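You operate a simulated robot arm through the tools that you are given. There is no shell and no other tool. Be economical: measure what you need, move in short steps, check, and stop when the job is done.

Carry out the task below with a simulated two-armed robot. There is one attempt and no reset: what you move stays moved.

TASK
Put the spare foot that says "ZIP" from the middle of the long table on the clear spot on the board bench and the spare foot that says "HEM" on the top board of the end shelf. Take the blue clip and leave it on the teal board. Take the white glider on the near end of the long table and put it away on the top of the pole bench. Put the red weight on the near end of the long table away on the weight tray. Take the ribbon spool and leave it on the brown plate. Put the stiff teal band on the middle of the long table away on the top of the desk. Shut the work plate. Do these in any order. The work plate goes anticlockwise seen from above, to its stop.

The check looks at the end state, three seconds after you hand in, the way a careful person would. Anything else that was tipped, shoved, dropped, spilled or broken makes it a failure.

THE ROBOT
Two 7-joint arms with three-finger grippers on one trunk, on a base that drives. Base frame: it is fixed to the floor where the robot stands at the start and does not move with it; the origin is under the middle of the robot, x ahead of it, y to its left, z up. Readings come in m, rad, newtons and seconds.
The left shoulder is at the start at [0.041, 0.154, 1.012], the right one opposite. With the tool pointing down near the work surface each hand reaches from about 0.1 to 0.62 m from the robot's upright axis, wherever it stands, measured 20 degrees to its own side. Places, roughly: blue clip (3x5x3 cm) [1.4, -1.5, 0.9]; brown plate (17x24x1 cm) [0.9, -2.4, 0.9]; clear spot on the board bench [-1.4, -3.2, 0.9]; red weight (7x7x6 cm) [1.6, -2, 0.9]; ribbon spool (8x8x4 cm) [1.5, -2.2, 0.9]; spare foot [0.5, -0.25, 1]; stiff teal band (5x20x2 cm) [1.5, -1, 0.9]; teal board [1.25, -2, 1]; top board of the end shelf [0.5, -5.1, 1]; top of the desk [-0.3, 8.1, 0.8]; top of the pole bench [-0.9, -6.9, 0.9]; weight tray (15x39 cm) [0.34, 0.6, 0.66]; white glider (3x3x6 cm) [1.4, -1.7, 0.9]; work plate [2.8, -2, 0.8]. Payload 2.69 kg a hand.
Tool frame (each hand has its own): the origin (TCP) lies between the finger pads and is the grasp point; the fingertips stand 0.029 m ahead of it; z points along the fingers, y is the line along which they close. Largest opening 0.12 m; the body of the gripper starts 0.078 m behind the TCP.
Orientation is that of the tool frame in the base frame, as [roll, pitch, yaw] about the fixed x, y, z axes, in that order (R = Rz(yaw) Ry(pitch) Rx(roll)). With the fingers straight down and closing along the base's y, the tool's x points along the base's -x, its y along +y and its z along -z.

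THE INTERFACE
- The arms move only by the tool send_rows. It takes "left_commands", "right_commands" or both (then of equal length, played together; a hand with none holds still); each is a list of rows, each a list of 7 numbers: the gripper command, from -1 (shut) to 1 (fully open), values between in proportion, then the shift along the base's x, y, z in m, then the turn, a rotation vector about the base's x, y, z in rad. In form: [[fingers, dx, dy, dz, ax, ay, az], ...]. A call has 1 to 8 rows; each row shifts and turns the commanded pose from where the row before left it. Each row takes 0.2 s and may step no farther than 0.05 m and 0.15 rad from the row before; otherwise, or with a gripper value out of range, the whole call is refused. A pose out of reach is approached as far as the arm can. The call stops where the force on the tool passes 40 N (or 10 N more than at its start, if that is more) or the arm is blocked; 0.2 s more then pass. Each finger halts on what it meets, pressing with about 33 N; the grip force reading is that of the motor and also rises with nothing between the fingers. The clock runs only during rows and for 0.2 s after the last one: add rows that do not move to give the fingers time. It gives the time, the measured TCP pose, the force on the tool (base axes), the opening and the grip force at its end, in the units of the frame above (readings bear some noise), with the torque about the TCP (base axes, N m) and any sound that the robot's microphone picked up, and new pictures: "pictures" is both (left out), scene, wrist or none (wrist: the cameras of the hands that moved).
- Cameras (640 x 400 px; columns grow to the right, rows downward): "scene" is now at [0.1507, -0.0112, 1.1893]; the picture's right is [-0.03, -1.00, 0.00], its down [-0.26, 0.01, -0.96] and it looks along [0.96, -0.03, -0.26] (base axes); focal length 214 px, centre (320, 200). "left" rides on the left gripper at [0.063, 0, -0.104] in its tool frame; the picture's right is [0.00, 1.00, 0.00], its down [-0.83, 0.00, -0.56] and it looks along [-0.56, 0.00, 0.83] (tool axes); focal length 275 px, centre (320, 200). "right" rides on the right gripper at [0.063, 0, -0.104] in its tool frame; the picture's right is [0.00, 1.00, 0.00], its down [-0.83, 0.00, -0.56] and it looks along [-0.56, 0.00, 0.83] (tool axes); focal length 275 px, centre (320, 200). There is no depth. A picture from a camera that has moved, and an enlarged one, comes with that camera's place and axes in the base frame and with its lens. The place of the scene camera against the robot may be out by one fixed shift of up to 0.018 m in any direction.
- raise_lower(by): slides the trunk up (or, below 0, down) by that many m; the arms and the scene camera ride with it, the base frame stays. It gives what a move gives, with no picture.
- roll_base(legs): drives the robot by 1 to 6 legs, each [ahead, left, turn to the left] in m, m and rad, along the robot's own axes; the way and the turn of a leg run together, so that a leg with both is an arc; at most 1.5 m and 3.142 rad a leg. The arms and the cameras ride along, it lands a little off, and it stops where it bumps. It gives what a move gives, and a new picture of the scene camera.
- turn_head(pan, tilt): turns the head with the scene camera to pan (to the left, within 1.396 rad either way) and tilt (down, from -0.506 to 1.204), counted from straight ahead of the robot. It gives what a move gives, and a new picture of the scene camera.
- inspect(camera, box): a new picture of the part [left, top, right, bottom] of that camera's present view, enlarged. The clock stands still meanwhile.
- close_job(): hands the job in; it is judged then, once.

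Go step by step. Nothing tells you exact positions but the pictures and the camera data: compare them with the known pose of the tool, close in by small moves and look again before you grip or let go. The budget is 217 turns and 260 pictures, counting those below and the enlarged ones. Unless the task says otherwise, let go and move clear before handing in, and close with one line.

The tools are called after "Call:" as a command line: name --argument value ..., lists and objects as JSON in quotes. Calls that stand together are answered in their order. send_rows: Moves the arms, as the interface text tells. Its arguments: {"type":"object","properties":{"left_commands":{"type":"array","items":{"type":"array","items":{"type":"number"}}},"right_commands":{"type":"array","items":{"type":"array","items":{"type":"number"}}},"pictures":{"type":"string","enum":["both","scene","wrist","none"]}},"required":[]} The other tools are called the same way: raise_lower (by) slides the trunk up or down; roll_base (legs) drives the base; turn_head (pan, tilt) turns the head that bears the scene camera; inspect (camera, box) takes an enlarged picture of a part of a camera's view; close_job () hands the job in.

At the start:

```text
time: 0.0
left_tcp_pos: [0.2813, 0.0254, 1.1553]
left_orientation: [3.141, -0.001, -3.141]
left_contact_force: [-0.3, -0.2, -0.1]
left_ft_torque: [-0.02, 0.01, -0.01]
left_width: 0.1201
left_gripper_force: 0.1
right_tcp_pos: [0.3991, -0.3965, 1.0703]
right_orientation: [3.14, 0.001, 3.14]
right_contact_force: [0.4, 0.8, -0.2]
right_ft_torque: [-0.01, 0.0, 0.01]
right_width: 0.1202
right_gripper_force: 0.0
trunk travel left (down, up): [-0.379, 0.059]
robot x, y, heading: [0.0013, -0.0006, 0.002]
head pan, tilt: [-0.028, 0.267]
```

scene: 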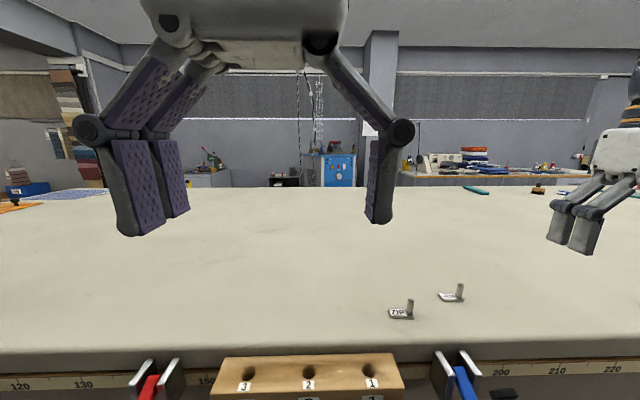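
right: 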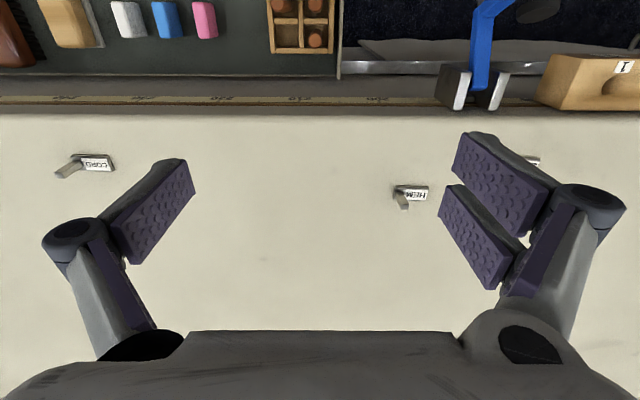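
left: 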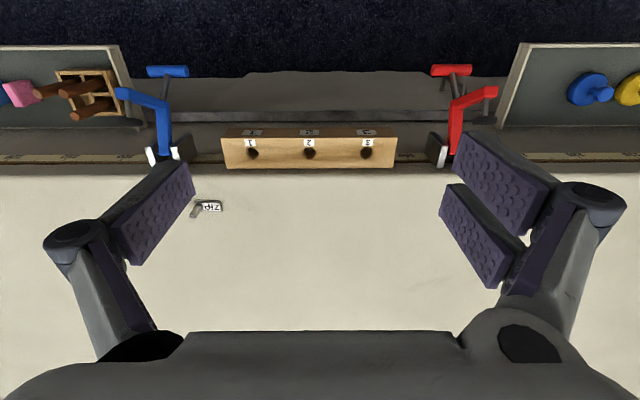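

I see the long table ahead with the feet ZIP, HEM and CORD on it, at about x 0.5 m. I'll look around before moving.

Call:
turn_head --pan -1.0 --tilt 0.35

Call:
turn_head --pan 0.9 --tilt 0.5

Call:
inspect --camera "right" --box '[340, 140, 560, 280]'

```text
time: 1.2
left_tcp_pos: [0.2787, 0.0258, 1.1562]
left_orientation: [-3.139, 0.0, 3.141]
left_contact_force: [0.1, 0.6, -0.1]
left_ft_torque: [0.03, -0.01, 0.07]
left_width: 0.1198
left_gripper_force: 0.1
right_tcp_pos: [0.3975, -0.3984, 1.0696]
right_orientation: [3.141, 0.001, -3.141]
right_contact_force: [0.3, 0.0, -0.1]
right_ft_torque: [-0.01, 0.0, -0.03]
right_width: 0.1199
right_gripper_force: 0.1
trunk travel left (down, up): [-0.379, 0.059]
robot x, y, heading: [0.0017, 0.0027, -0.003]
head pan, tilt: [-1.0, 0.351]
camera scene: at [0.1076, -0.0869, 1.1814], right [-0.84, -0.54, 0.0], down [-0.19, 0.29, -0.94], along [0.51, -0.79, -0.34], focal length 214 px, centre (320, 200)
```

scene: 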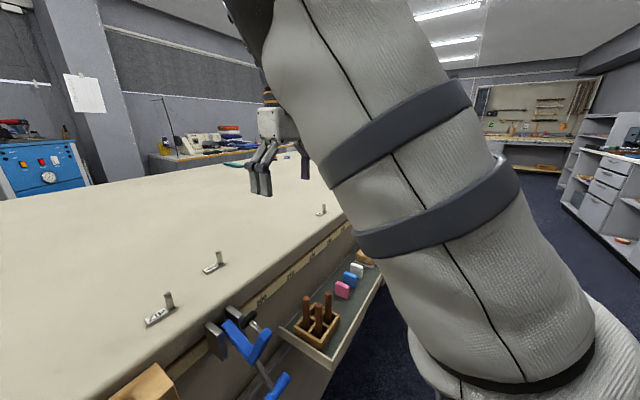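

```text
time: 3.1
left_tcp_pos: [0.2827, 0.027, 1.1545]
left_orientation: [3.141, 0.004, -3.139]
left_contact_force: [55.6, 64.9, -31.0]
left_ft_torque: [-7.33, 3.7, -5.05]
left_width: 0.1204
left_gripper_force: 0.0
right_tcp_pos: [0.3979, -0.3964, 1.0694]
right_orientation: [-3.141, 0.003, -3.141]
right_contact_force: [0.2, 0.3, 0.0]
right_ft_torque: [-0.03, -0.04, 0.0]
right_width: 0.12
right_gripper_force: 0.2
trunk travel left (down, up): [-0.379, 0.059]
robot x, y, heading: [-0.0015, 0.0039, 0.003]
head pan, tilt: [0.901, 0.499]
camera scene: at [0.1399, -0.0501, 1.1754], right [-0.45, -0.89, 0.0], down [-0.36, 0.18, -0.92], along [0.82, -0.41, -0.4], focal length 214 px, centre (320, 200)
```

scene: 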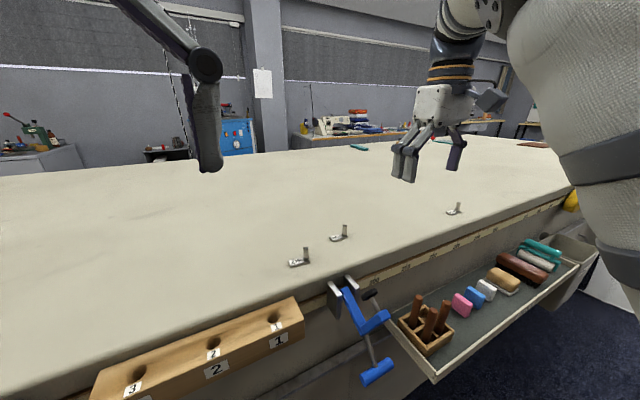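

```text
2.86 times, centred on (450, 210) of right
camera zoom: at [0.3366, -0.3972, 1.174], right [0.0, 1.0, 0.0], down [0.83, 0.0, 0.56], along [0.56, 0.0, -0.83], focal length 786 px, centre (-51, 171)
```

zoom: 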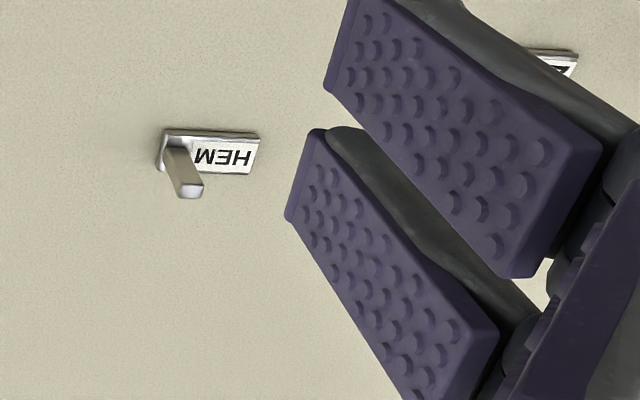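

The head touched the left arm, so I'll turn it back to the centre. After that I'll lower the left hand, which also serves to pick up a foot.

Call:
turn_head --pan -0.2 --tilt 0.5

```text
time: 4.5
left_tcp_pos: [0.2821, 0.0251, 1.1542]
left_orientation: [3.141, 0.001, -3.141]
left_contact_force: [56.0, 65.7, -25.4]
left_ft_torque: [-7.42, 4.26, -5.09]
left_width: 0.1199
left_gripper_force: 0.1
right_tcp_pos: [0.3988, -0.3965, 1.0706]
right_orientation: [3.141, 0.0, -3.142]
right_contact_force: [-0.8, -0.2, 0.1]
right_ft_torque: [0.02, -0.03, 0.0]
right_width: 0.12
right_gripper_force: 0.0
trunk travel left (down, up): [-0.379, 0.059]
robot x, y, heading: [0.0059, 0.0017, 0.001]
head pan, tilt: [-0.201, 0.499]
camera scene: at [0.1398, -0.05, 1.1748], right [-0.45, -0.89, 0.0], down [-0.37, 0.18, -0.91], along [0.82, -0.41, -0.41], focal length 214 px, centre (320, 200)
```

scene: 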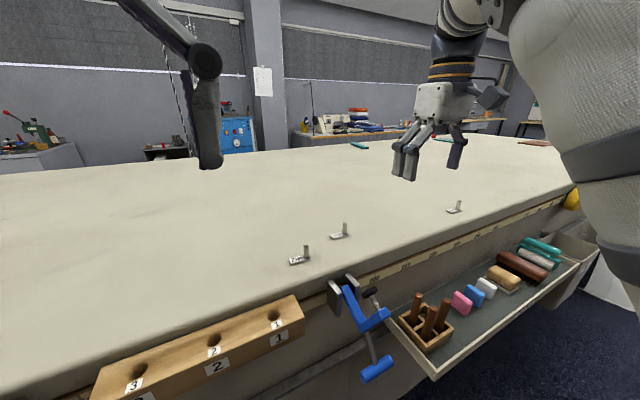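

The head is still leaning on the left gripper. I'll move that hand forward and down, away from the head.

Call:
send_rows --left_commands '[[1, 0.04, 0.0, 0, 0, 0, 0], [1, 0.04, 0.02, 0, 0, 0, 0], [1, 0.04, 0.02, -0.01, 0, 0, 0], [1, 0.03, 0.01, -0.02, 0, 0, 0]]' --pictures "scene"

```text
time: 5.5
left_tcp_pos: [0.4289, 0.0766, 1.125]
left_orientation: [3.142, 0.0, -3.141]
left_contact_force: [0.1, 0.6, -0.2]
left_ft_torque: [-0.01, 0.02, -0.01]
left_width: 0.1199
left_gripper_force: 0.0
right_tcp_pos: [0.3985, -0.3964, 1.0706]
right_orientation: [3.141, -0.001, -3.141]
right_contact_force: [0.4, 0.4, 0.7]
right_ft_torque: [-0.01, -0.01, -0.01]
right_width: 0.1202
right_gripper_force: 0.0
trunk travel left (down, up): [-0.379, 0.059]
robot x, y, heading: [0.0009, 0.0011, -0.001]
head pan, tilt: [-0.201, 0.499]
camera scene: at [0.1469, -0.0267, 1.1676], right [-0.2, -0.98, 0.0], down [-0.47, 0.1, -0.88], along [0.86, -0.17, -0.48], focal length 214 px, centre (320, 200)
```

scene: 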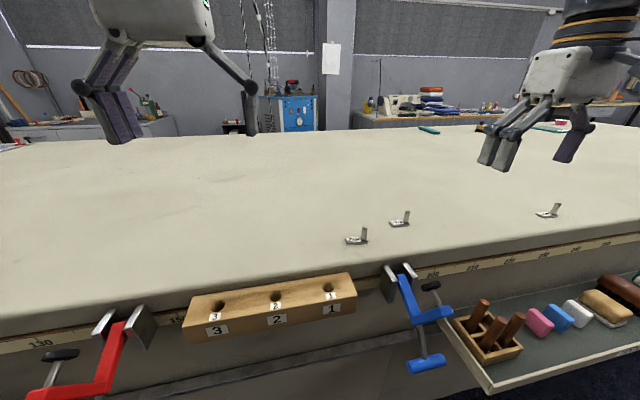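

The head is free now, so I'll look to the left to see the weight tray.

Call:
turn_head --pan 0.9 --tilt 0.6

Call:
turn_head --pan -0.35 --tilt 0.1

```text
time: 6.8
left_tcp_pos: [0.4273, 0.0757, 1.1255]
left_orientation: [3.141, 0.0, 3.141]
left_contact_force: [-0.1, 0.1, 0.7]
left_ft_torque: [-0.02, 0.01, 0.01]
left_width: 0.1199
left_gripper_force: 0.0
right_tcp_pos: [0.3991, -0.3964, 1.0705]
right_orientation: [3.14, 0.002, -3.141]
right_contact_force: [0.6, 0.4, -0.6]
right_ft_torque: [0.0, -0.02, 0.01]
right_width: 0.1202
right_gripper_force: 0.1
trunk travel left (down, up): [-0.379, 0.059]
robot x, y, heading: [-0.0039, 0.0036, -0.003]
head pan, tilt: [0.901, 0.6]
camera scene: at [0.1122, 0.0606, 1.1586], right [0.78, -0.62, 0.0], down [-0.35, -0.44, -0.83], along [0.51, 0.65, -0.56], focal length 214 px, centre (320, 200)
```

scene: 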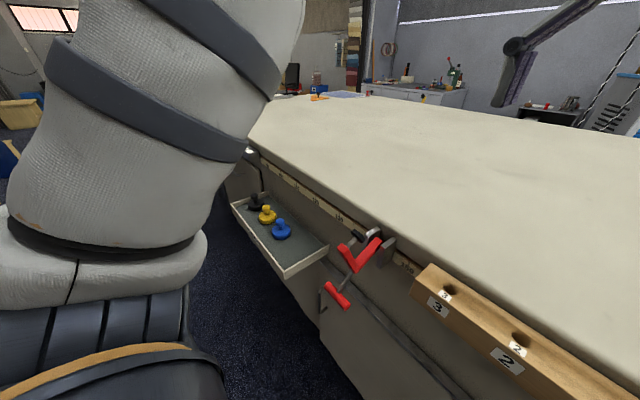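

```text
time: 8.2
left_tcp_pos: [0.4277, 0.076, 1.1264]
left_orientation: [3.14, 0.0, 3.141]
left_contact_force: [-0.6, -0.6, 0.2]
left_ft_torque: [0.01, -0.01, 0.01]
left_width: 0.1199
left_gripper_force: 0.1
right_tcp_pos: [0.3982, -0.3956, 1.0705]
right_orientation: [-3.141, 0.002, 3.141]
right_contact_force: [0.5, -0.1, -0.5]
right_ft_torque: [0.03, 0.0, -0.02]
right_width: 0.1198
right_gripper_force: 0.1
trunk travel left (down, up): [-0.379, 0.059]
robot x, y, heading: [-0.003, 0.0021, -0.004]
head pan, tilt: [-0.351, 0.099]
camera scene: at [0.1437, -0.0402, 1.2048], right [-0.34, -0.94, 0.0], down [-0.09, 0.03, -0.99], along [0.93, -0.34, -0.1], focal length 214 px, centre (320, 200)
```

scene: 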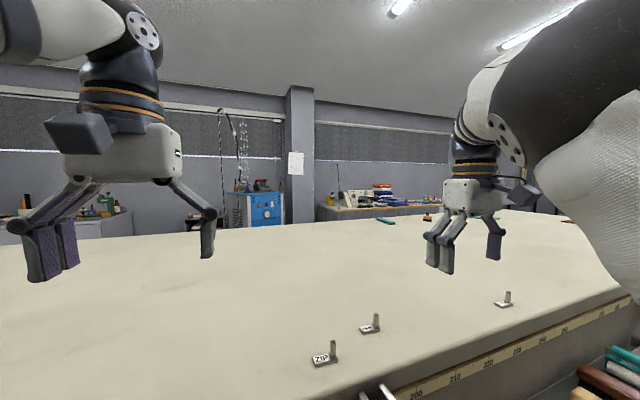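

The weight tray holds black, yellow and blue weights, with a gap at its near end. HEM's post is at about (0.517, -0.30); I'll bring the right hand above it to measure more closely.

Call:
send_rows --right_commands '[[1, 0.035, 0.032, -0.02, 0, 0, 0], [1, 0.035, 0.032, -0.03, 0, 0, 0], [1, 0.03, 0.032, -0.03, 0, 0, 0], [1, 0, 0, 0, 0, 0, 0]]' --pictures "wrist"

```text
refused: row 1 steps farther than a row can; nothing moved
```

Call:
send_rows --right_commands '[[1, 0.025, 0.024, -0.02, 0, 0, 0], [1, 0.025, 0.024, -0.02, 0, 0, 0], [1, 0.025, 0.024, -0.025, 0, 0, 0], [1, 0.025, 0.024, -0.025, 0, 0, 0], [1, 0, 0, 0, 0, 0, 0]]' --pictures "wrist"

```text
time: 9.4
left_tcp_pos: [0.4279, 0.0743, 1.1256]
left_orientation: [-3.141, -0.001, 3.141]
left_contact_force: [-0.3, -0.2, 0.1]
left_ft_torque: [-0.04, -0.01, 0.01]
left_width: 0.1199
left_gripper_force: 0.0
right_tcp_pos: [0.4976, -0.2995, 0.9786]
right_orientation: [3.14, 0.002, 3.141]
right_contact_force: [0.2, 0.2, 0.1]
right_ft_torque: [-0.01, -0.02, -0.01]
right_width: 0.12
right_gripper_force: 0.1
trunk travel left (down, up): [-0.379, 0.059]
robot x, y, heading: [0.0027, 0.004, 0.001]
head pan, tilt: [-0.351, 0.099]
camera right: at [0.4356, -0.301, 1.0826], right [0.0, 1.0, 0.0], down [0.83, 0.0, 0.56], along [0.56, 0.0, -0.83], focal length 275 px, centre (320, 200)
```

right: 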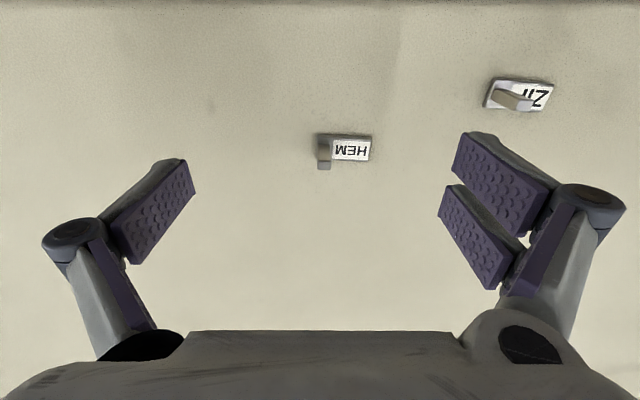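

HEM's post is at about (0.521, -0.2985), with its top near z 0.913. I'll move over it and go down partway.

Call:
send_rows --right_commands '[[1, 0.023, 0.0, -0.02, 0, 0, 0], [1, 0, 0, -0.025, 0, 0, 0], [1, 0, 0, 0, 0, 0, 0]]' --pictures "wrist"

```text
time: 10.2
left_tcp_pos: [0.4275, 0.076, 1.1256]
left_orientation: [-3.14, 0.002, 3.141]
left_contact_force: [0.0, -0.1, 0.2]
left_ft_torque: [0.02, -0.02, -0.07]
left_width: 0.12
left_gripper_force: 0.2
right_tcp_pos: [0.5205, -0.3018, 0.9356]
right_orientation: [-3.14, 0.002, 3.139]
right_contact_force: [0.4, 0.0, -0.1]
right_ft_torque: [-0.03, -0.03, 0.01]
right_width: 0.1201
right_gripper_force: 0.1
trunk travel left (down, up): [-0.379, 0.059]
robot x, y, heading: [-0.0027, -0.0009, 0.001]
head pan, tilt: [-0.351, 0.099]
camera right: at [0.4584, -0.3022, 1.0392], right [0.0, 1.0, 0.0], down [0.83, 0.0, 0.56], along [0.56, 0.0, -0.83], focal length 275 px, centre (320, 200)
```

right: 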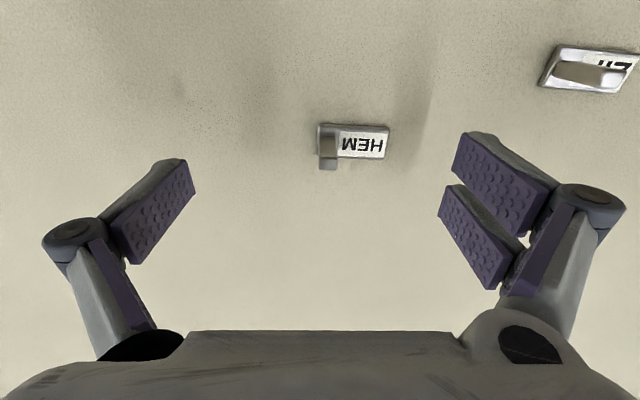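

The post is centred to within a few millimetres. I'll correct, lower the hand, close it and lift.

Call:
send_rows --right_commands '[[1, 0.001, 0.003, -0.012, 0, 0, 0], [0, 0, 0, 0, 0, 0, 0], [-1, 0, 0, 0, 0, 0, 0], [-1, 0, 0, 0, 0, 0, 0], [-1, 0, 0, 0, 0, 0, 0], [-1, 0, 0, 0, 0, 0, 0]]' --pictures "wrist"

```text
time: 11.6
left_tcp_pos: [0.4274, 0.0756, 1.1245]
left_orientation: [-3.141, 0.001, 3.141]
left_contact_force: [-0.6, 0.0, 0.1]
left_ft_torque: [-0.01, 0.02, 0.03]
left_width: 0.1202
left_gripper_force: 0.1
right_tcp_pos: [0.5211, -0.2982, 0.9237]
right_orientation: [-3.141, 0.0, -3.141]
right_contact_force: [0.6, 0.6, -0.6]
right_ft_torque: [-0.03, 0.0, 0.01]
right_width: 0.0088
right_gripper_force: 33.3
trunk travel left (down, up): [-0.379, 0.059]
robot x, y, heading: [-0.0022, 0.0022, -0.002]
head pan, tilt: [-0.351, 0.099]
camera right: at [0.4595, -0.2989, 1.0272], right [0.0, 1.0, 0.0], down [0.83, 0.0, 0.56], along [0.56, 0.0, -0.83], focal length 275 px, centre (320, 200)
```

right: 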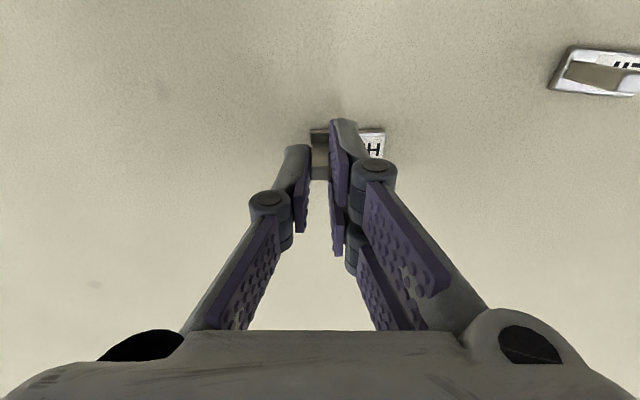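

HEM is gripped, with the opening at 0.0088. I'll lift it clear and bring the left hand over ZIP, near (0.482, -0.177).

Call:
send_rows --right_commands '[[-1, 0, 0, 0.04, 0, 0, 0], [-1, 0, -0.02, 0.04, 0, 0, 0], [-1, -0.02, -0.03, 0.03, 0, 0, 0], [-1, -0.02, -0.04, 0.02, 0, 0, 0], [-1, -0.02, -0.04, 0, 0, 0, 0], [-1, 0, 0, 0, 0, 0, 0], [-1, 0, 0, 0, 0, 0, 0], [-1, 0, 0, 0, 0, 0, 0]]' --left_commands '[[1, 0, 0, 0, 0, 0, 0], [1, 0, 0, 0, 0, 0, 0], [1, 0.01, -0.045, 0, 0, 0, 0], [1, 0.01, -0.045, -0.01, 0, 0, 0], [1, 0.01, -0.045, -0.01, 0, 0, 0], [1, 0.01, -0.045, -0.01, 0, 0, 0], [1, 0.01, -0.045, -0.01, 0, 0, 0], [1, 0.004, -0.027, -0.04, 0, 0, 0]]' --pictures "none"

Call:
send_rows --left_commands '[[1, 0, 0, -0.04, 0, 0, 0], [1, 0, 0, -0.025, 0, 0, 0], [1, 0, 0, 0, 0, 0, 0]]' --pictures "wrist"

Call:
inspect --camera "right" --box '[240, 100, 400, 220]'

```text
time: 13.4
left_tcp_pos: [0.4259, -0.1061, 1.0338]
left_orientation: [-3.139, 0.0, 3.141]
left_contact_force: [0.3, -0.2, -0.3]
left_ft_torque: [0.07, 0.05, -0.02]
left_width: 0.1199
left_gripper_force: 0.1
left hand out of reach, approached as far as the arm can: row 4, 5, 6, 7
right_tcp_pos: [0.4667, -0.4273, 1.0495]
right_orientation: [-3.142, 0.0, -3.141]
right_contact_force: [-0.4, 1.1, -0.4]
right_ft_torque: [-0.01, 0.03, 0.03]
right_width: 0.0088
right_gripper_force: 33.0
trunk travel left (down, up): [-0.379, 0.059]
robot x, y, heading: [-0.0016, -0.0021, -0.004]
head pan, tilt: [-0.351, 0.099]
```

```text
time: 14.2
left_tcp_pos: [0.4244, -0.1066, 0.969]
left_orientation: [3.141, 0.0, -3.139]
left_contact_force: [-0.5, -0.3, 0.5]
left_ft_torque: [-0.03, 0.02, 0.02]
left_width: 0.1202
left_gripper_force: 0.1
right_tcp_pos: [0.4653, -0.4272, 1.0525]
right_orientation: [3.141, 0.001, 3.141]
right_contact_force: [0.0, 0.6, 0.0]
right_ft_torque: [0.0, -0.01, -0.01]
right_width: 0.0087
right_gripper_force: 32.8
trunk travel left (down, up): [-0.379, 0.059]
robot x, y, heading: [0.0002, -0.0032, -0.002]
head pan, tilt: [-0.351, 0.099]
camera left: at [0.3606, -0.1067, 1.0727], right [0.0, 1.0, 0.0], down [0.83, 0.0, 0.56], along [0.56, 0.0, -0.83], focal length 275 px, centre (320, 200)
```

left: 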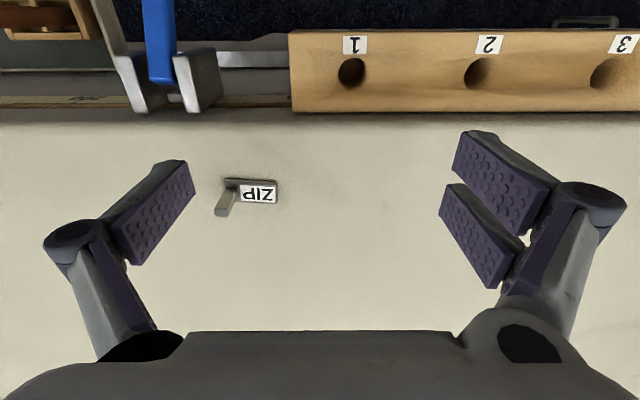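

```text
3.33 times, centred on (320, 160) of right
camera zoom: at [0.4027, -0.4271, 1.1558], right [0.0, 1.0, 0.0], down [0.83, 0.0, 0.56], along [0.56, 0.0, -0.83], focal length 918 px, centre (320, 333)
```

zoom: 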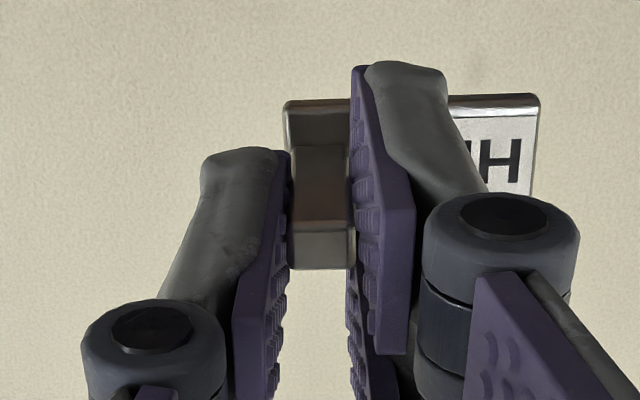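

HEM is well held. ZIP is too far across for the left arm, so I'll move the base 0.15 m to the right.

Call:
roll_base --legs '[[0, -0.15, 0]]'

```text
time: 16.0
left_tcp_pos: [0.4241, -0.2548, 0.9693]
left_orientation: [3.14, 0.0, -3.14]
left_contact_force: [0.6, -0.5, 0.0]
left_ft_torque: [0.0, 0.01, 0.01]
left_width: 0.1201
left_gripper_force: 0.1
right_tcp_pos: [0.4653, -0.5753, 1.0521]
right_orientation: [-3.141, 0.001, -3.14]
right_contact_force: [-0.2, -0.2, 0.5]
right_ft_torque: [0.0, 0.02, 0.02]
right_width: 0.0085
right_gripper_force: 33.4
trunk travel left (down, up): [-0.379, 0.059]
robot x, y, heading: [-0.0015, -0.1459, 0.001]
head pan, tilt: [-0.351, 0.099]
camera scene: at [0.1438, -0.1903, 1.2048], right [-0.34, -0.94, 0.0], down [-0.09, 0.03, -0.99], along [0.93, -0.34, -0.1], focal length 214 px, centre (320, 200)
```

scene: 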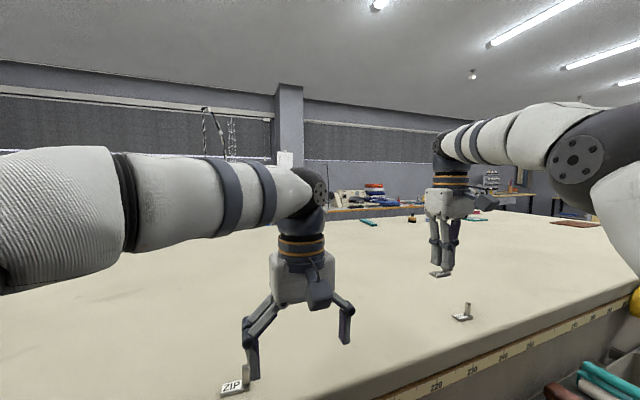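

I'll move the left hand over ZIP in small steps.

Call:
send_rows --left_commands '[[1, 0.02, 0.03, 0, 0, 0, 0], [1, 0.02, 0.03, 0, 0, 0, 0], [1, 0.014, 0.018, -0.01, 0, 0, 0], [1, 0, 0, 0, 0, 0, 0]]' --pictures "wrist"

```text
time: 17.0
left_tcp_pos: [0.48, -0.1775, 0.9603]
left_orientation: [3.14, 0.001, 3.141]
left_contact_force: [0.2, -0.4, -0.5]
left_ft_torque: [0.04, -0.06, -0.01]
left_width: 0.1202
left_gripper_force: 0.0
right_tcp_pos: [0.464, -0.5779, 1.053]
right_orientation: [-3.141, 0.0, -3.141]
right_contact_force: [-0.4, 0.7, -0.3]
right_ft_torque: [0.0, 0.03, -0.01]
right_width: 0.0089
right_gripper_force: 32.2
trunk travel left (down, up): [-0.379, 0.059]
robot x, y, heading: [0.0012, -0.1459, 0.001]
head pan, tilt: [-0.351, 0.099]
camera left: at [0.4155, -0.178, 1.0632], right [0.0, 1.0, 0.0], down [0.83, 0.0, 0.56], along [0.56, 0.0, -0.83], focal length 275 px, centre (320, 200)
```

left: 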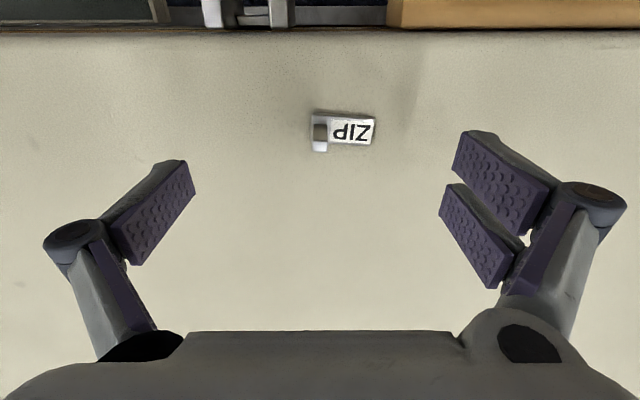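

ZIP's post is centred at (0.479, -0.178). I'll go down, grip it, and lift.

Call:
send_rows --left_commands '[[1, 0, 0, -0.02, 0, 0, 0], [1, 0, 0, -0.016, 0, 0, 0], [0, 0, 0, 0, 0, 0, 0], [-1, 0, 0, 0, 0, 0, 0], [-1, 0, 0, 0, 0, 0, 0], [-1, 0, 0, 0, 0, 0, 0], [-1, 0, 0, 0.03, 0, 0, 0], [-1, 0, 0, 0.03, 0, 0, 0]]' --pictures "wrist"

```text
time: 18.8
left_tcp_pos: [0.4807, -0.1792, 0.9821]
left_orientation: [3.141, 0.0, -3.141]
left_contact_force: [0.2, -0.2, -0.7]
left_ft_torque: [-0.02, 0.02, -0.01]
left_width: 0.0
left_gripper_force: 28.9
right_tcp_pos: [0.4653, -0.5765, 1.0529]
right_orientation: [3.141, 0.004, 3.142]
right_contact_force: [1.7, 0.6, -0.7]
right_ft_torque: [-0.03, 0.0, 0.02]
right_width: 0.0088
right_gripper_force: 33.2
trunk travel left (down, up): [-0.379, 0.059]
robot x, y, heading: [-0.0002, -0.1495, 0.001]
head pan, tilt: [-0.351, 0.099]
camera left: at [0.4153, -0.1795, 1.0861], right [0.0, 1.0, 0.0], down [0.83, 0.0, 0.56], along [0.56, 0.0, -0.83], focal length 275 px, centre (320, 200)
```

left: 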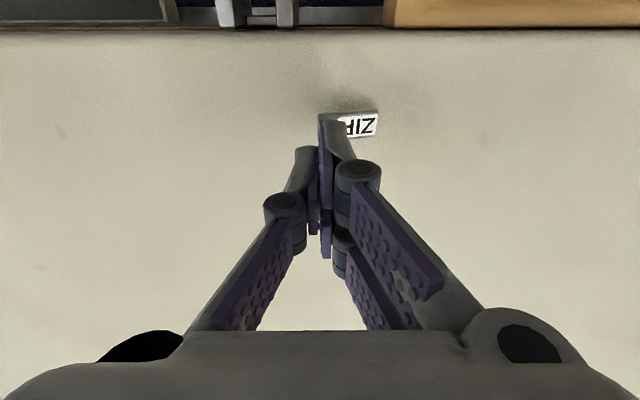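

The left hand came up empty. I'll open it and look again.

Call:
send_rows --left_commands '[[1, 0, 0, 0, 0, 0, 0], [1, 0, 0, 0, 0, 0, 0]]' --pictures "none"

Call:
inspect --camera "left" --box '[240, 70, 440, 195]'

```text
time: 19.4
left_tcp_pos: [0.479, -0.1787, 0.9818]
left_orientation: [-3.141, 0.0, 3.14]
left_contact_force: [-0.7, -0.1, 0.3]
left_ft_torque: [0.01, 0.02, 0.0]
left_width: 0.1197
left_gripper_force: 0.0
right_tcp_pos: [0.4654, -0.5764, 1.0523]
right_orientation: [-3.141, 0.001, 3.141]
right_contact_force: [-0.4, -0.3, -0.5]
right_ft_torque: [0.01, -0.04, -0.03]
right_width: 0.0088
right_gripper_force: 32.3
trunk travel left (down, up): [-0.379, 0.059]
robot x, y, heading: [0.001, -0.1511, -0.003]
head pan, tilt: [-0.351, 0.099]
```

```text
3.20 times, centred on (340, 132) of left
camera zoom: at [0.4156, -0.1794, 1.0857], right [0.0, 1.0, 0.0], down [0.83, 0.0, 0.56], along [0.56, 0.0, -0.83], focal length 881 px, centre (256, 416)
```

zoom: 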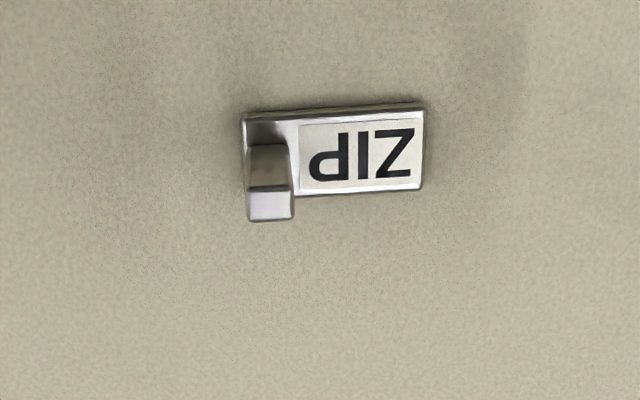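

ZIP is still standing in place. I'll go a little lower this time and check the grip before lifting.

Call:
send_rows --left_commands '[[1, -0.001, 0.002, -0.032, 0, 0, 0], [1, 0, 0, -0.03, 0, 0, 0], [1, 0, 0, 0, 0, 0, 0], [0, 0, 0, 0, 0, 0, 0], [-1, 0, 0, 0, 0, 0, 0], [-1, 0, 0, 0, 0, 0, 0], [-1, 0, 0, 0, 0, 0, 0], [-1, 0, 0, 0, 0, 0, 0]]' --pictures "wrist"

```text
time: 21.2
left_tcp_pos: [0.4774, -0.1766, 0.9211]
left_orientation: [-3.141, 0.0, -3.14]
left_contact_force: [-0.2, 0.1, 0.1]
left_ft_torque: [0.06, -0.04, 0.01]
left_width: 0.009
left_gripper_force: 33.0
right_tcp_pos: [0.4648, -0.5759, 1.0527]
right_orientation: [3.141, 0.002, 3.141]
right_contact_force: [-0.1, 0.8, -1.7]
right_ft_torque: [-0.03, 0.03, -0.01]
right_width: 0.0088
right_gripper_force: 32.8
trunk travel left (down, up): [-0.379, 0.059]
robot x, y, heading: [-0.0019, -0.1509, -0.006]
head pan, tilt: [-0.351, 0.099]
camera left: at [0.4137, -0.1783, 1.0243], right [0.0, 1.0, 0.0], down [0.83, 0.0, 0.56], along [0.56, 0.0, -0.83], focal length 275 px, centre (320, 200)
```

left: 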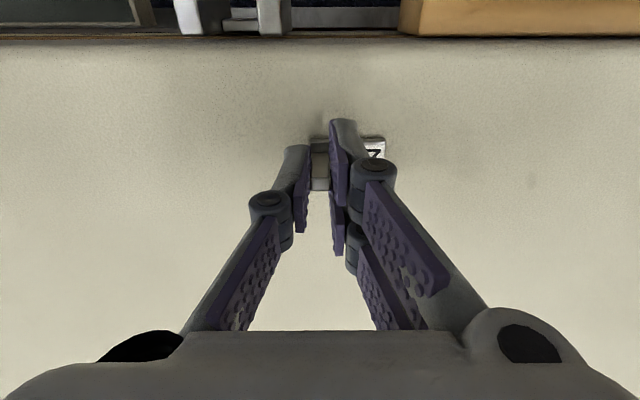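

Gripped now, with the opening at 0.009. I'll lift slowly.

Call:
send_rows --left_commands '[[-1, 0, 0, 0.01, 0, 0, 0], [-1, 0, 0, 0.02, 0, 0, 0], [-1, 0, 0, 0.03, 0, 0, 0], [-1, 0, 0, 0.04, 0, 0, 0], [-1, 0, 0, 0.03, 0, 0, 0]]' --pictures "wrist"

Call:
turn_head --pan -0.9 --tilt 0.1

```text
time: 22.4
left_tcp_pos: [0.4738, -0.1752, 1.0511]
left_orientation: [-3.141, -0.002, -3.14]
left_contact_force: [0.5, 0.3, 0.0]
left_ft_torque: [-0.02, 0.03, -0.03]
left_width: 0.0091
left_gripper_force: 32.9
right_tcp_pos: [0.4656, -0.5761, 1.0522]
right_orientation: [-3.141, 0.002, -3.141]
right_contact_force: [-0.1, 0.5, -0.8]
right_ft_torque: [0.01, 0.02, 0.03]
right_width: 0.009
right_gripper_force: 33.0
trunk travel left (down, up): [-0.379, 0.059]
robot x, y, heading: [-0.0035, -0.147, 0.001]
head pan, tilt: [-0.351, 0.099]
camera left: at [0.4114, -0.1757, 1.1554], right [0.0, 1.0, 0.0], down [0.83, 0.0, 0.56], along [0.56, 0.0, -0.83], focal length 275 px, centre (320, 200)
```

left: 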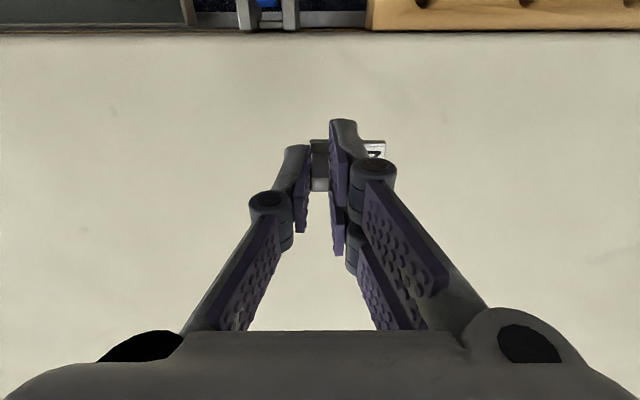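

```text
time: 23.4
left_tcp_pos: [0.4747, -0.1753, 1.05]
left_orientation: [-3.141, 0.002, -3.14]
left_contact_force: [0.3, -0.2, -0.6]
left_ft_torque: [0.01, 0.0, -0.01]
left_width: 0.0087
left_gripper_force: 32.5
right_tcp_pos: [0.4642, -0.5766, 1.0516]
right_orientation: [-3.141, 0.002, -3.141]
right_contact_force: [-0.1, -0.6, 0.1]
right_ft_torque: [0.0, 0.01, 0.01]
right_width: 0.0089
right_gripper_force: 33.6
trunk travel left (down, up): [-0.379, 0.059]
robot x, y, heading: [-0.0018, -0.1497, 0.003]
head pan, tilt: [-0.901, 0.099]
camera scene: at [0.1146, -0.2303, 1.2048], right [-0.78, -0.62, 0.0], down [-0.06, 0.08, -1.0], along [0.62, -0.78, -0.1], focal length 214 px, centre (320, 200)
```

scene: 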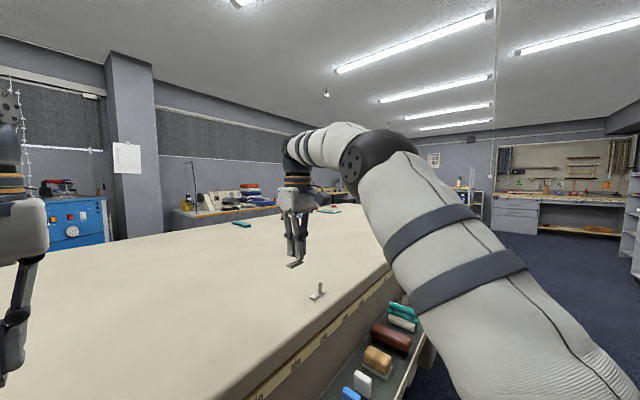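

Both feet are held. I'll back away from the table and turn right.

Call:
roll_base --legs '[[-0.4, 0, 0], [0, 0, -1.57]]'

Call:
turn_head --pan 0 --tilt 0.25

Call:
turn_head --pan -1.1 --tilt 0.25

```text
time: 29.7
left_tcp_pos: [-0.4176, -0.6267, 1.0508]
left_orientation: [3.141, -0.001, 1.588]
left_contact_force: [0.9, 0.3, -1.0]
left_ft_torque: [-0.03, -0.04, 0.02]
left_width: 0.0091
left_gripper_force: 33.1
right_tcp_pos: [-0.8185, -0.6228, 1.0533]
right_orientation: [3.14, 0.0, 1.588]
right_contact_force: [0.2, 0.2, -0.1]
right_ft_torque: [0.02, -0.02, 0.01]
right_width: 0.0087
right_gripper_force: 33.2
trunk travel left (down, up): [-0.379, 0.059]
robot x, y, heading: [-0.3998, -0.1482, -1.552]
head pan, tilt: [-0.901, 0.099]
camera scene: at [-0.4743, -0.2781, 1.2048], right [-0.63, 0.77, 0.0], down [0.08, 0.06, -1.0], along [-0.77, -0.63, -0.1], focal length 214 px, centre (320, 200)
```

scene: 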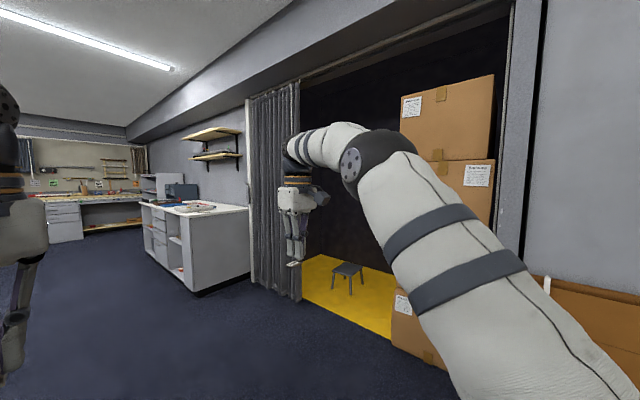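

```text
time: 30.9
left_tcp_pos: [-0.4177, -0.6245, 1.0512]
left_orientation: [3.141, 0.001, 1.588]
left_contact_force: [0.7, 0.0, -0.4]
left_ft_torque: [0.02, -0.02, 0.03]
left_width: 0.0088
left_gripper_force: 33.1
right_tcp_pos: [-0.8196, -0.6215, 1.0522]
right_orientation: [-3.141, 0.002, 1.588]
right_contact_force: [-0.2, -0.6, -0.4]
right_ft_torque: [-0.03, 0.0, -0.02]
right_width: 0.0087
right_gripper_force: 32.7
trunk travel left (down, up): [-0.379, 0.059]
robot x, y, heading: [-0.3989, -0.1495, -1.554]
head pan, tilt: [0.0, 0.25]
camera scene: at [-0.4016, -0.3131, 1.1909], right [-1.0, -0.02, 0.0], down [0.0, 0.25, -0.97], along [0.02, -0.97, -0.25], focal length 214 px, centre (320, 200)
```

scene: 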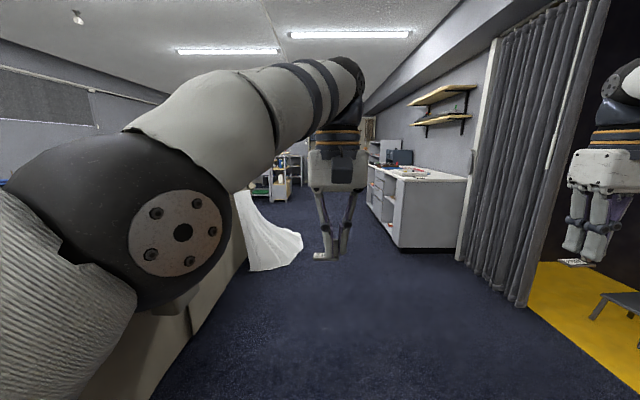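

```text
time: 32.2
left_tcp_pos: [-0.4172, -0.6274, 1.0506]
left_orientation: [-3.141, 0.0, 1.588]
left_contact_force: [0.8, -0.2, -0.4]
left_ft_torque: [-0.01, -0.01, -0.01]
left_width: 0.0089
left_gripper_force: 32.8
right_tcp_pos: [-0.8194, -0.6216, 1.052]
right_orientation: [3.141, 0.002, 1.59]
right_contact_force: [-0.3, -0.4, 0.1]
right_ft_torque: [0.01, -0.03, 0.01]
right_width: 0.0085
right_gripper_force: 32.8
trunk travel left (down, up): [-0.379, 0.059]
robot x, y, heading: [-0.4017, -0.1497, -1.555]
head pan, tilt: [-1.1, 0.25]
camera scene: at [-0.4855, -0.2636, 1.1908], right [-0.47, 0.88, 0.0], down [0.22, 0.12, -0.97], along [-0.86, -0.46, -0.25], focal length 214 px, centre (320, 200)
```

scene: 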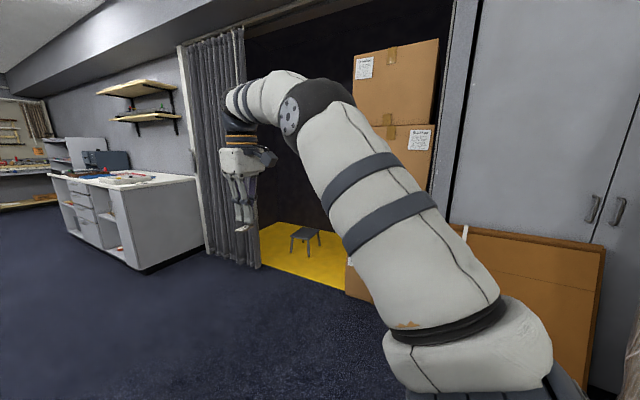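

The board bench is ahead on the right, with its front at about x -1.28 and y running from -2.6 to -4.0. I'll drive along the aisle.

Call:
roll_base --legs '[[1.45, 0, 0], [1.3, 0, 0], [0, 0, -1.57]]'

Call:
turn_head --pan 0.25 --tilt 0.35

```text
time: 49.3
left_tcp_pos: [-0.7891, -2.8622, 1.0505]
left_orientation: [3.141, -0.001, 0.015]
left_contact_force: [0.0, 0.2, -0.4]
left_ft_torque: [0.0, 0.02, -0.02]
left_width: 0.0089
left_gripper_force: 33.1
right_tcp_pos: [-0.7861, -2.4609, 1.0525]
right_orientation: [-3.141, 0.003, 0.017]
right_contact_force: [0.7, -0.1, -0.6]
right_ft_torque: [-0.02, 0.02, -0.04]
right_width: 0.0088
right_gripper_force: 32.7
trunk travel left (down, up): [-0.379, 0.059]
robot x, y, heading: [-0.3148, -2.8852, -3.13]
head pan, tilt: [-1.1, 0.25]
camera scene: at [-0.4229, -2.8072, 1.1908], right [0.88, 0.47, 0.0], down [0.12, -0.22, -0.97], along [-0.45, 0.86, -0.25], focal length 214 px, centre (320, 200)
```

scene: 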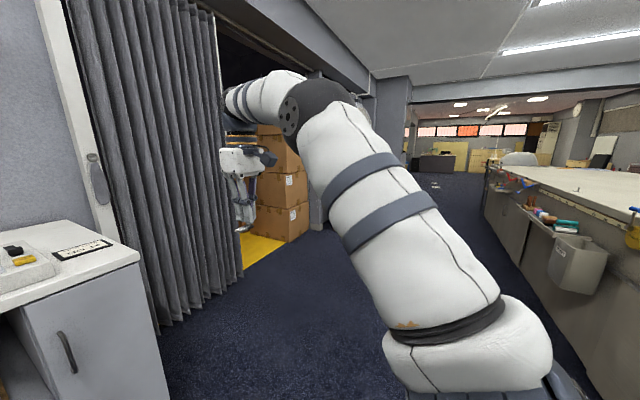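

```text
time: 50.8
left_tcp_pos: [-0.7899, -2.8624, 1.0511]
left_orientation: [3.141, -0.001, 0.015]
left_contact_force: [0.9, -0.1, -0.9]
left_ft_torque: [0.03, 0.03, 0.0]
left_width: 0.0088
left_gripper_force: 32.5
right_tcp_pos: [-0.7852, -2.4604, 1.0521]
right_orientation: [3.14, 0.002, 0.014]
right_contact_force: [0.0, -0.5, -1.0]
right_ft_torque: [-0.01, 0.0, 0.02]
right_width: 0.009
right_gripper_force: 32.8
trunk travel left (down, up): [-0.379, 0.059]
robot x, y, heading: [-0.3173, -2.8796, -3.123]
head pan, tilt: [0.25, 0.351]
camera scene: at [-0.4691, -2.9141, 1.1814], right [-0.26, 0.97, 0.0], down [0.33, 0.09, -0.94], along [-0.91, -0.25, -0.34], focal length 214 px, centre (320, 200)
```

scene: 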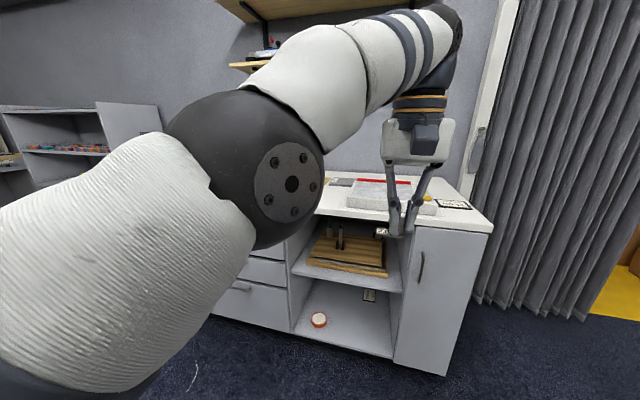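

The left arm blocks the view. I'll move that hand outward, to the robot's left (-y here), and drive closer to the bench.

Call:
send_rows --left_commands '[[-1, 0, -0.045, 0.01, 0, 0, 0], [-1, 0, -0.045, 0.01, 0, 0, 0], [-1, 0, -0.045, 0.01, 0, 0, 0], [-1, 0, -0.045, 0.01, 0, 0, 0], [-1, 0, -0.045, 0.0, 0, 0, 0], [-1, 0, -0.045, 0.0, 0, 0, 0]]' --pictures "none"

Call:
roll_base --legs '[[0.2, 0.25, 0]]'

Call:
turn_head --pan 0.0 --tilt 0.5

```text
time: 52.2
left_tcp_pos: [-0.7899, -3.1334, 1.0914]
left_orientation: [-3.138, -0.001, 0.017]
left_contact_force: [0.9, 0.2, -1.0]
left_ft_torque: [0.03, 0.02, 0.01]
left_width: 0.0087
left_gripper_force: 33.0
right_tcp_pos: [-0.7855, -2.4609, 1.0529]
right_orientation: [3.141, 0.0, 0.016]
right_contact_force: [0.4, 0.3, -1.0]
right_ft_torque: [0.02, 0.0, 0.01]
right_width: 0.0086
right_gripper_force: 33.0
trunk travel left (down, up): [-0.379, 0.059]
robot x, y, heading: [-0.3102, -2.8792, -3.124]
head pan, tilt: [0.25, 0.351]
```

```text
time: 54.7
left_tcp_pos: [-0.9883, -3.384, 1.0924]
left_orientation: [-3.142, -0.001, 0.017]
left_contact_force: [0.7, -0.2, -0.8]
left_ft_torque: [-0.01, -0.01, 0.0]
left_width: 0.0086
left_gripper_force: 33.2
right_tcp_pos: [-0.9834, -2.7122, 1.051]
right_orientation: [3.141, 0.002, 0.019]
right_contact_force: [0.1, -0.4, -0.1]
right_ft_torque: [-0.02, -0.02, 0.07]
right_width: 0.0087
right_gripper_force: 33.2
trunk travel left (down, up): [-0.379, 0.059]
robot x, y, heading: [-0.5143, -3.1313, -3.124]
head pan, tilt: [0.25, 0.351]
camera scene: at [-0.6672, -3.1666, 1.1814], right [-0.26, 0.96, 0.0], down [0.33, 0.09, -0.94], along [-0.91, -0.25, -0.34], focal length 214 px, centre (320, 200)
```

scene: 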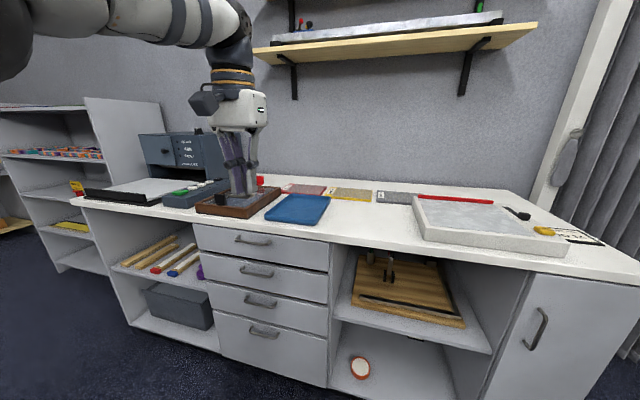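

```text
time: 55.5
left_tcp_pos: [-0.9883, -3.3836, 1.0909]
left_orientation: [3.141, 0.0, 0.017]
left_contact_force: [0.3, 0.0, -1.1]
left_ft_torque: [-0.01, -0.01, 0.01]
left_width: 0.0086
left_gripper_force: 32.7
right_tcp_pos: [-0.9835, -2.7139, 1.0517]
right_orientation: [3.141, 0.001, 0.016]
right_contact_force: [-0.7, 0.0, -0.4]
right_ft_torque: [-0.05, -0.01, -0.01]
right_width: 0.0087
right_gripper_force: 32.5
trunk travel left (down, up): [-0.379, 0.059]
robot x, y, heading: [-0.5104, -3.1345, -3.126]
head pan, tilt: [0.0, 0.499]
camera scene: at [-0.6681, -3.1434, 1.1678], right [-0.02, 1.0, 0.0], down [0.48, 0.01, -0.88], along [-0.88, -0.02, -0.48], focal length 214 px, centre (320, 200)
```

scene: 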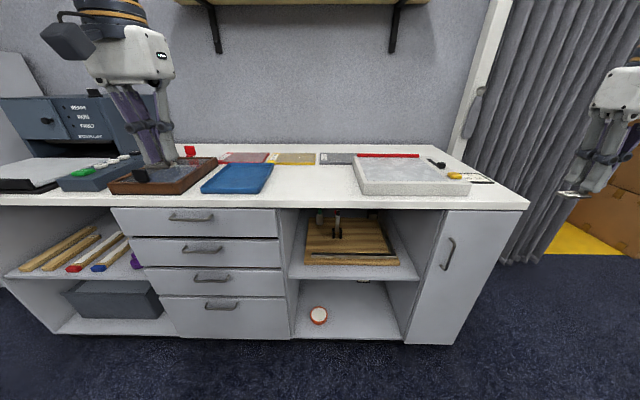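

The clear spot lies between the blue tile and the white tray, at about (-1.36, -3.19). I'll tuck the right hand in and drive closer.

Call:
send_rows --right_commands '[[-1, 0.03, -0.03, 0.01, 0, 0, 0], [-1, 0.03, -0.03, 0.01, 0, 0, 0], [-1, 0.03, -0.03, 0.01, 0, 0, 0], [-1, 0.03, -0.03, 0.01, 0, 0, 0]]' --left_commands '[[-1, 0.03, 0, 0, 0, 0, 0], [-1, 0.03, 0, 0, 0, 0, 0], [-1, 0.03, 0, 0, 0, 0, 0], [-1, 0, 0, 0, 0, 0, 0]]' --pictures "none"

Call:
roll_base --legs '[[0.3, -0.1, 0]]'

Call:
send_rows --left_commands '[[-1, -0.03, 0.02, -0.03, 0, 0, 0], [-1, -0.03, 0.02, -0.02, 0, 0, 0], [-1, -0.03, 0.02, -0.02, 0, 0, 0], [-1, -0.02, 0.02, -0.02, 0, 0, 0]]' --pictures "both"

```text
time: 56.5
left_tcp_pos: [-0.9883, -3.3847, 1.0923]
left_orientation: [-3.14, 0.0, 0.017]
left_contact_force: [0.4, 0.7, -0.4]
left_ft_torque: [-0.03, 0.01, 0.02]
left_width: 0.0088
left_gripper_force: 32.7
left hand out of reach, approached as far as the arm can: row 1, 2, 3
right_tcp_pos: [-0.8827, -2.8119, 1.0976]
right_orientation: [3.139, 0.003, 0.018]
right_contact_force: [-0.4, 0.6, 0.1]
right_ft_torque: [-0.02, -0.02, 0.02]
right_width: 0.0
right_gripper_force: 28.7
right hand out of reach, approached as far as the arm can: row 4
trunk travel left (down, up): [-0.379, 0.059]
robot x, y, heading: [-0.5115, -3.1286, -3.129]
head pan, tilt: [0.0, 0.499]
```

```text
time: 58.6
left_tcp_pos: [-1.2901, -3.2902, 1.0914]
left_orientation: [-3.141, -0.001, 0.02]
left_contact_force: [-0.3, 0.8, 0.1]
left_ft_torque: [-0.03, -0.01, 0.03]
left_width: 0.0087
left_gripper_force: 32.9
right_tcp_pos: [-1.1839, -2.7182, 1.0963]
right_orientation: [3.14, -0.001, 0.019]
right_contact_force: [-1.0, 0.0, 0.5]
right_ft_torque: [-0.02, 0.02, -0.03]
right_width: 0.0
right_gripper_force: 28.1
trunk travel left (down, up): [-0.379, 0.059]
robot x, y, heading: [-0.815, -3.0344, -3.122]
head pan, tilt: [0.0, 0.499]
camera scene: at [-0.9699, -3.0482, 1.1677], right [-0.02, 1.0, 0.0], down [0.48, 0.01, -0.88], along [-0.88, -0.02, -0.48], focal length 214 px, centre (320, 200)
```

scene: 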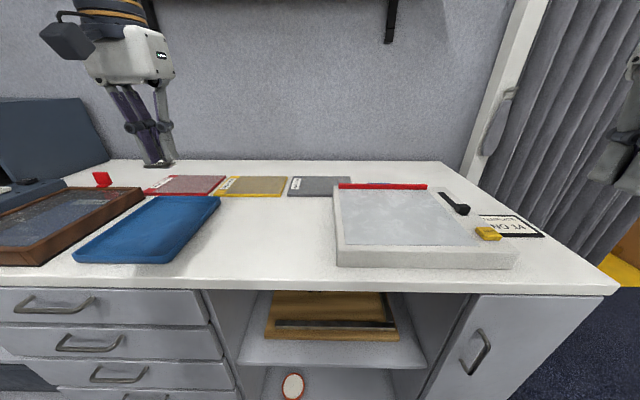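

```text
time: 59.6
left_tcp_pos: [-1.3751, -3.2122, 0.9922]
left_orientation: [-3.141, -0.001, 0.018]
left_contact_force: [-0.8, -0.3, -0.6]
left_ft_torque: [0.0, 0.0, 0.0]
left_width: 0.0088
left_gripper_force: 33.0
left hand out of reach, approached as far as the arm can: row 3, 4
right_tcp_pos: [-1.1842, -2.7188, 1.0976]
right_orientation: [3.14, 0.001, 0.019]
right_contact_force: [0.0, 0.5, 0.2]
right_ft_torque: [0.0, -0.02, 0.0]
right_width: 0.0
right_gripper_force: 28.4
trunk travel left (down, up): [-0.379, 0.059]
robot x, y, heading: [-0.813, -3.036, -3.123]
head pan, tilt: [0.0, 0.499]
camera scene: at [-0.9698, -3.0483, 1.1676], right [-0.02, 1.0, 0.0], down [0.48, 0.01, -0.88], along [-0.88, -0.02, -0.48], focal length 214 px, centre (320, 200)
camera left: at [-1.3125, -3.2129, 1.0953], right [0.02, -1.0, 0.0], down [-0.83, -0.01, 0.56], along [-0.56, -0.01, -0.83], focal length 275 px, centre (320, 200)
```

scene: 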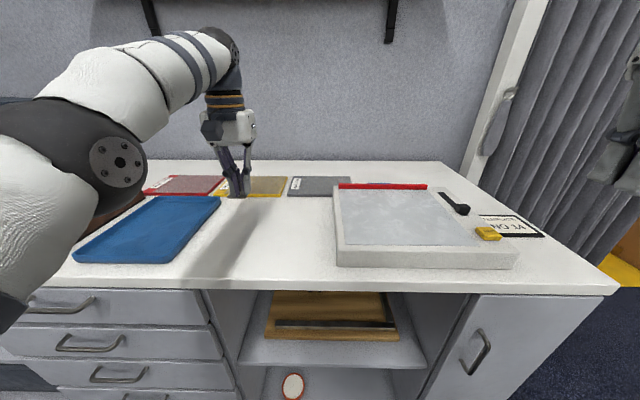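
left: 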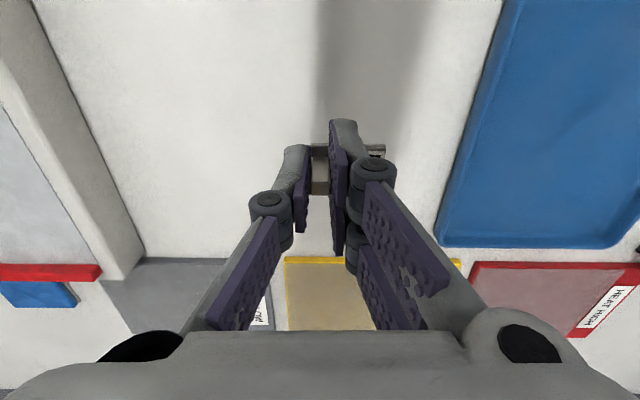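

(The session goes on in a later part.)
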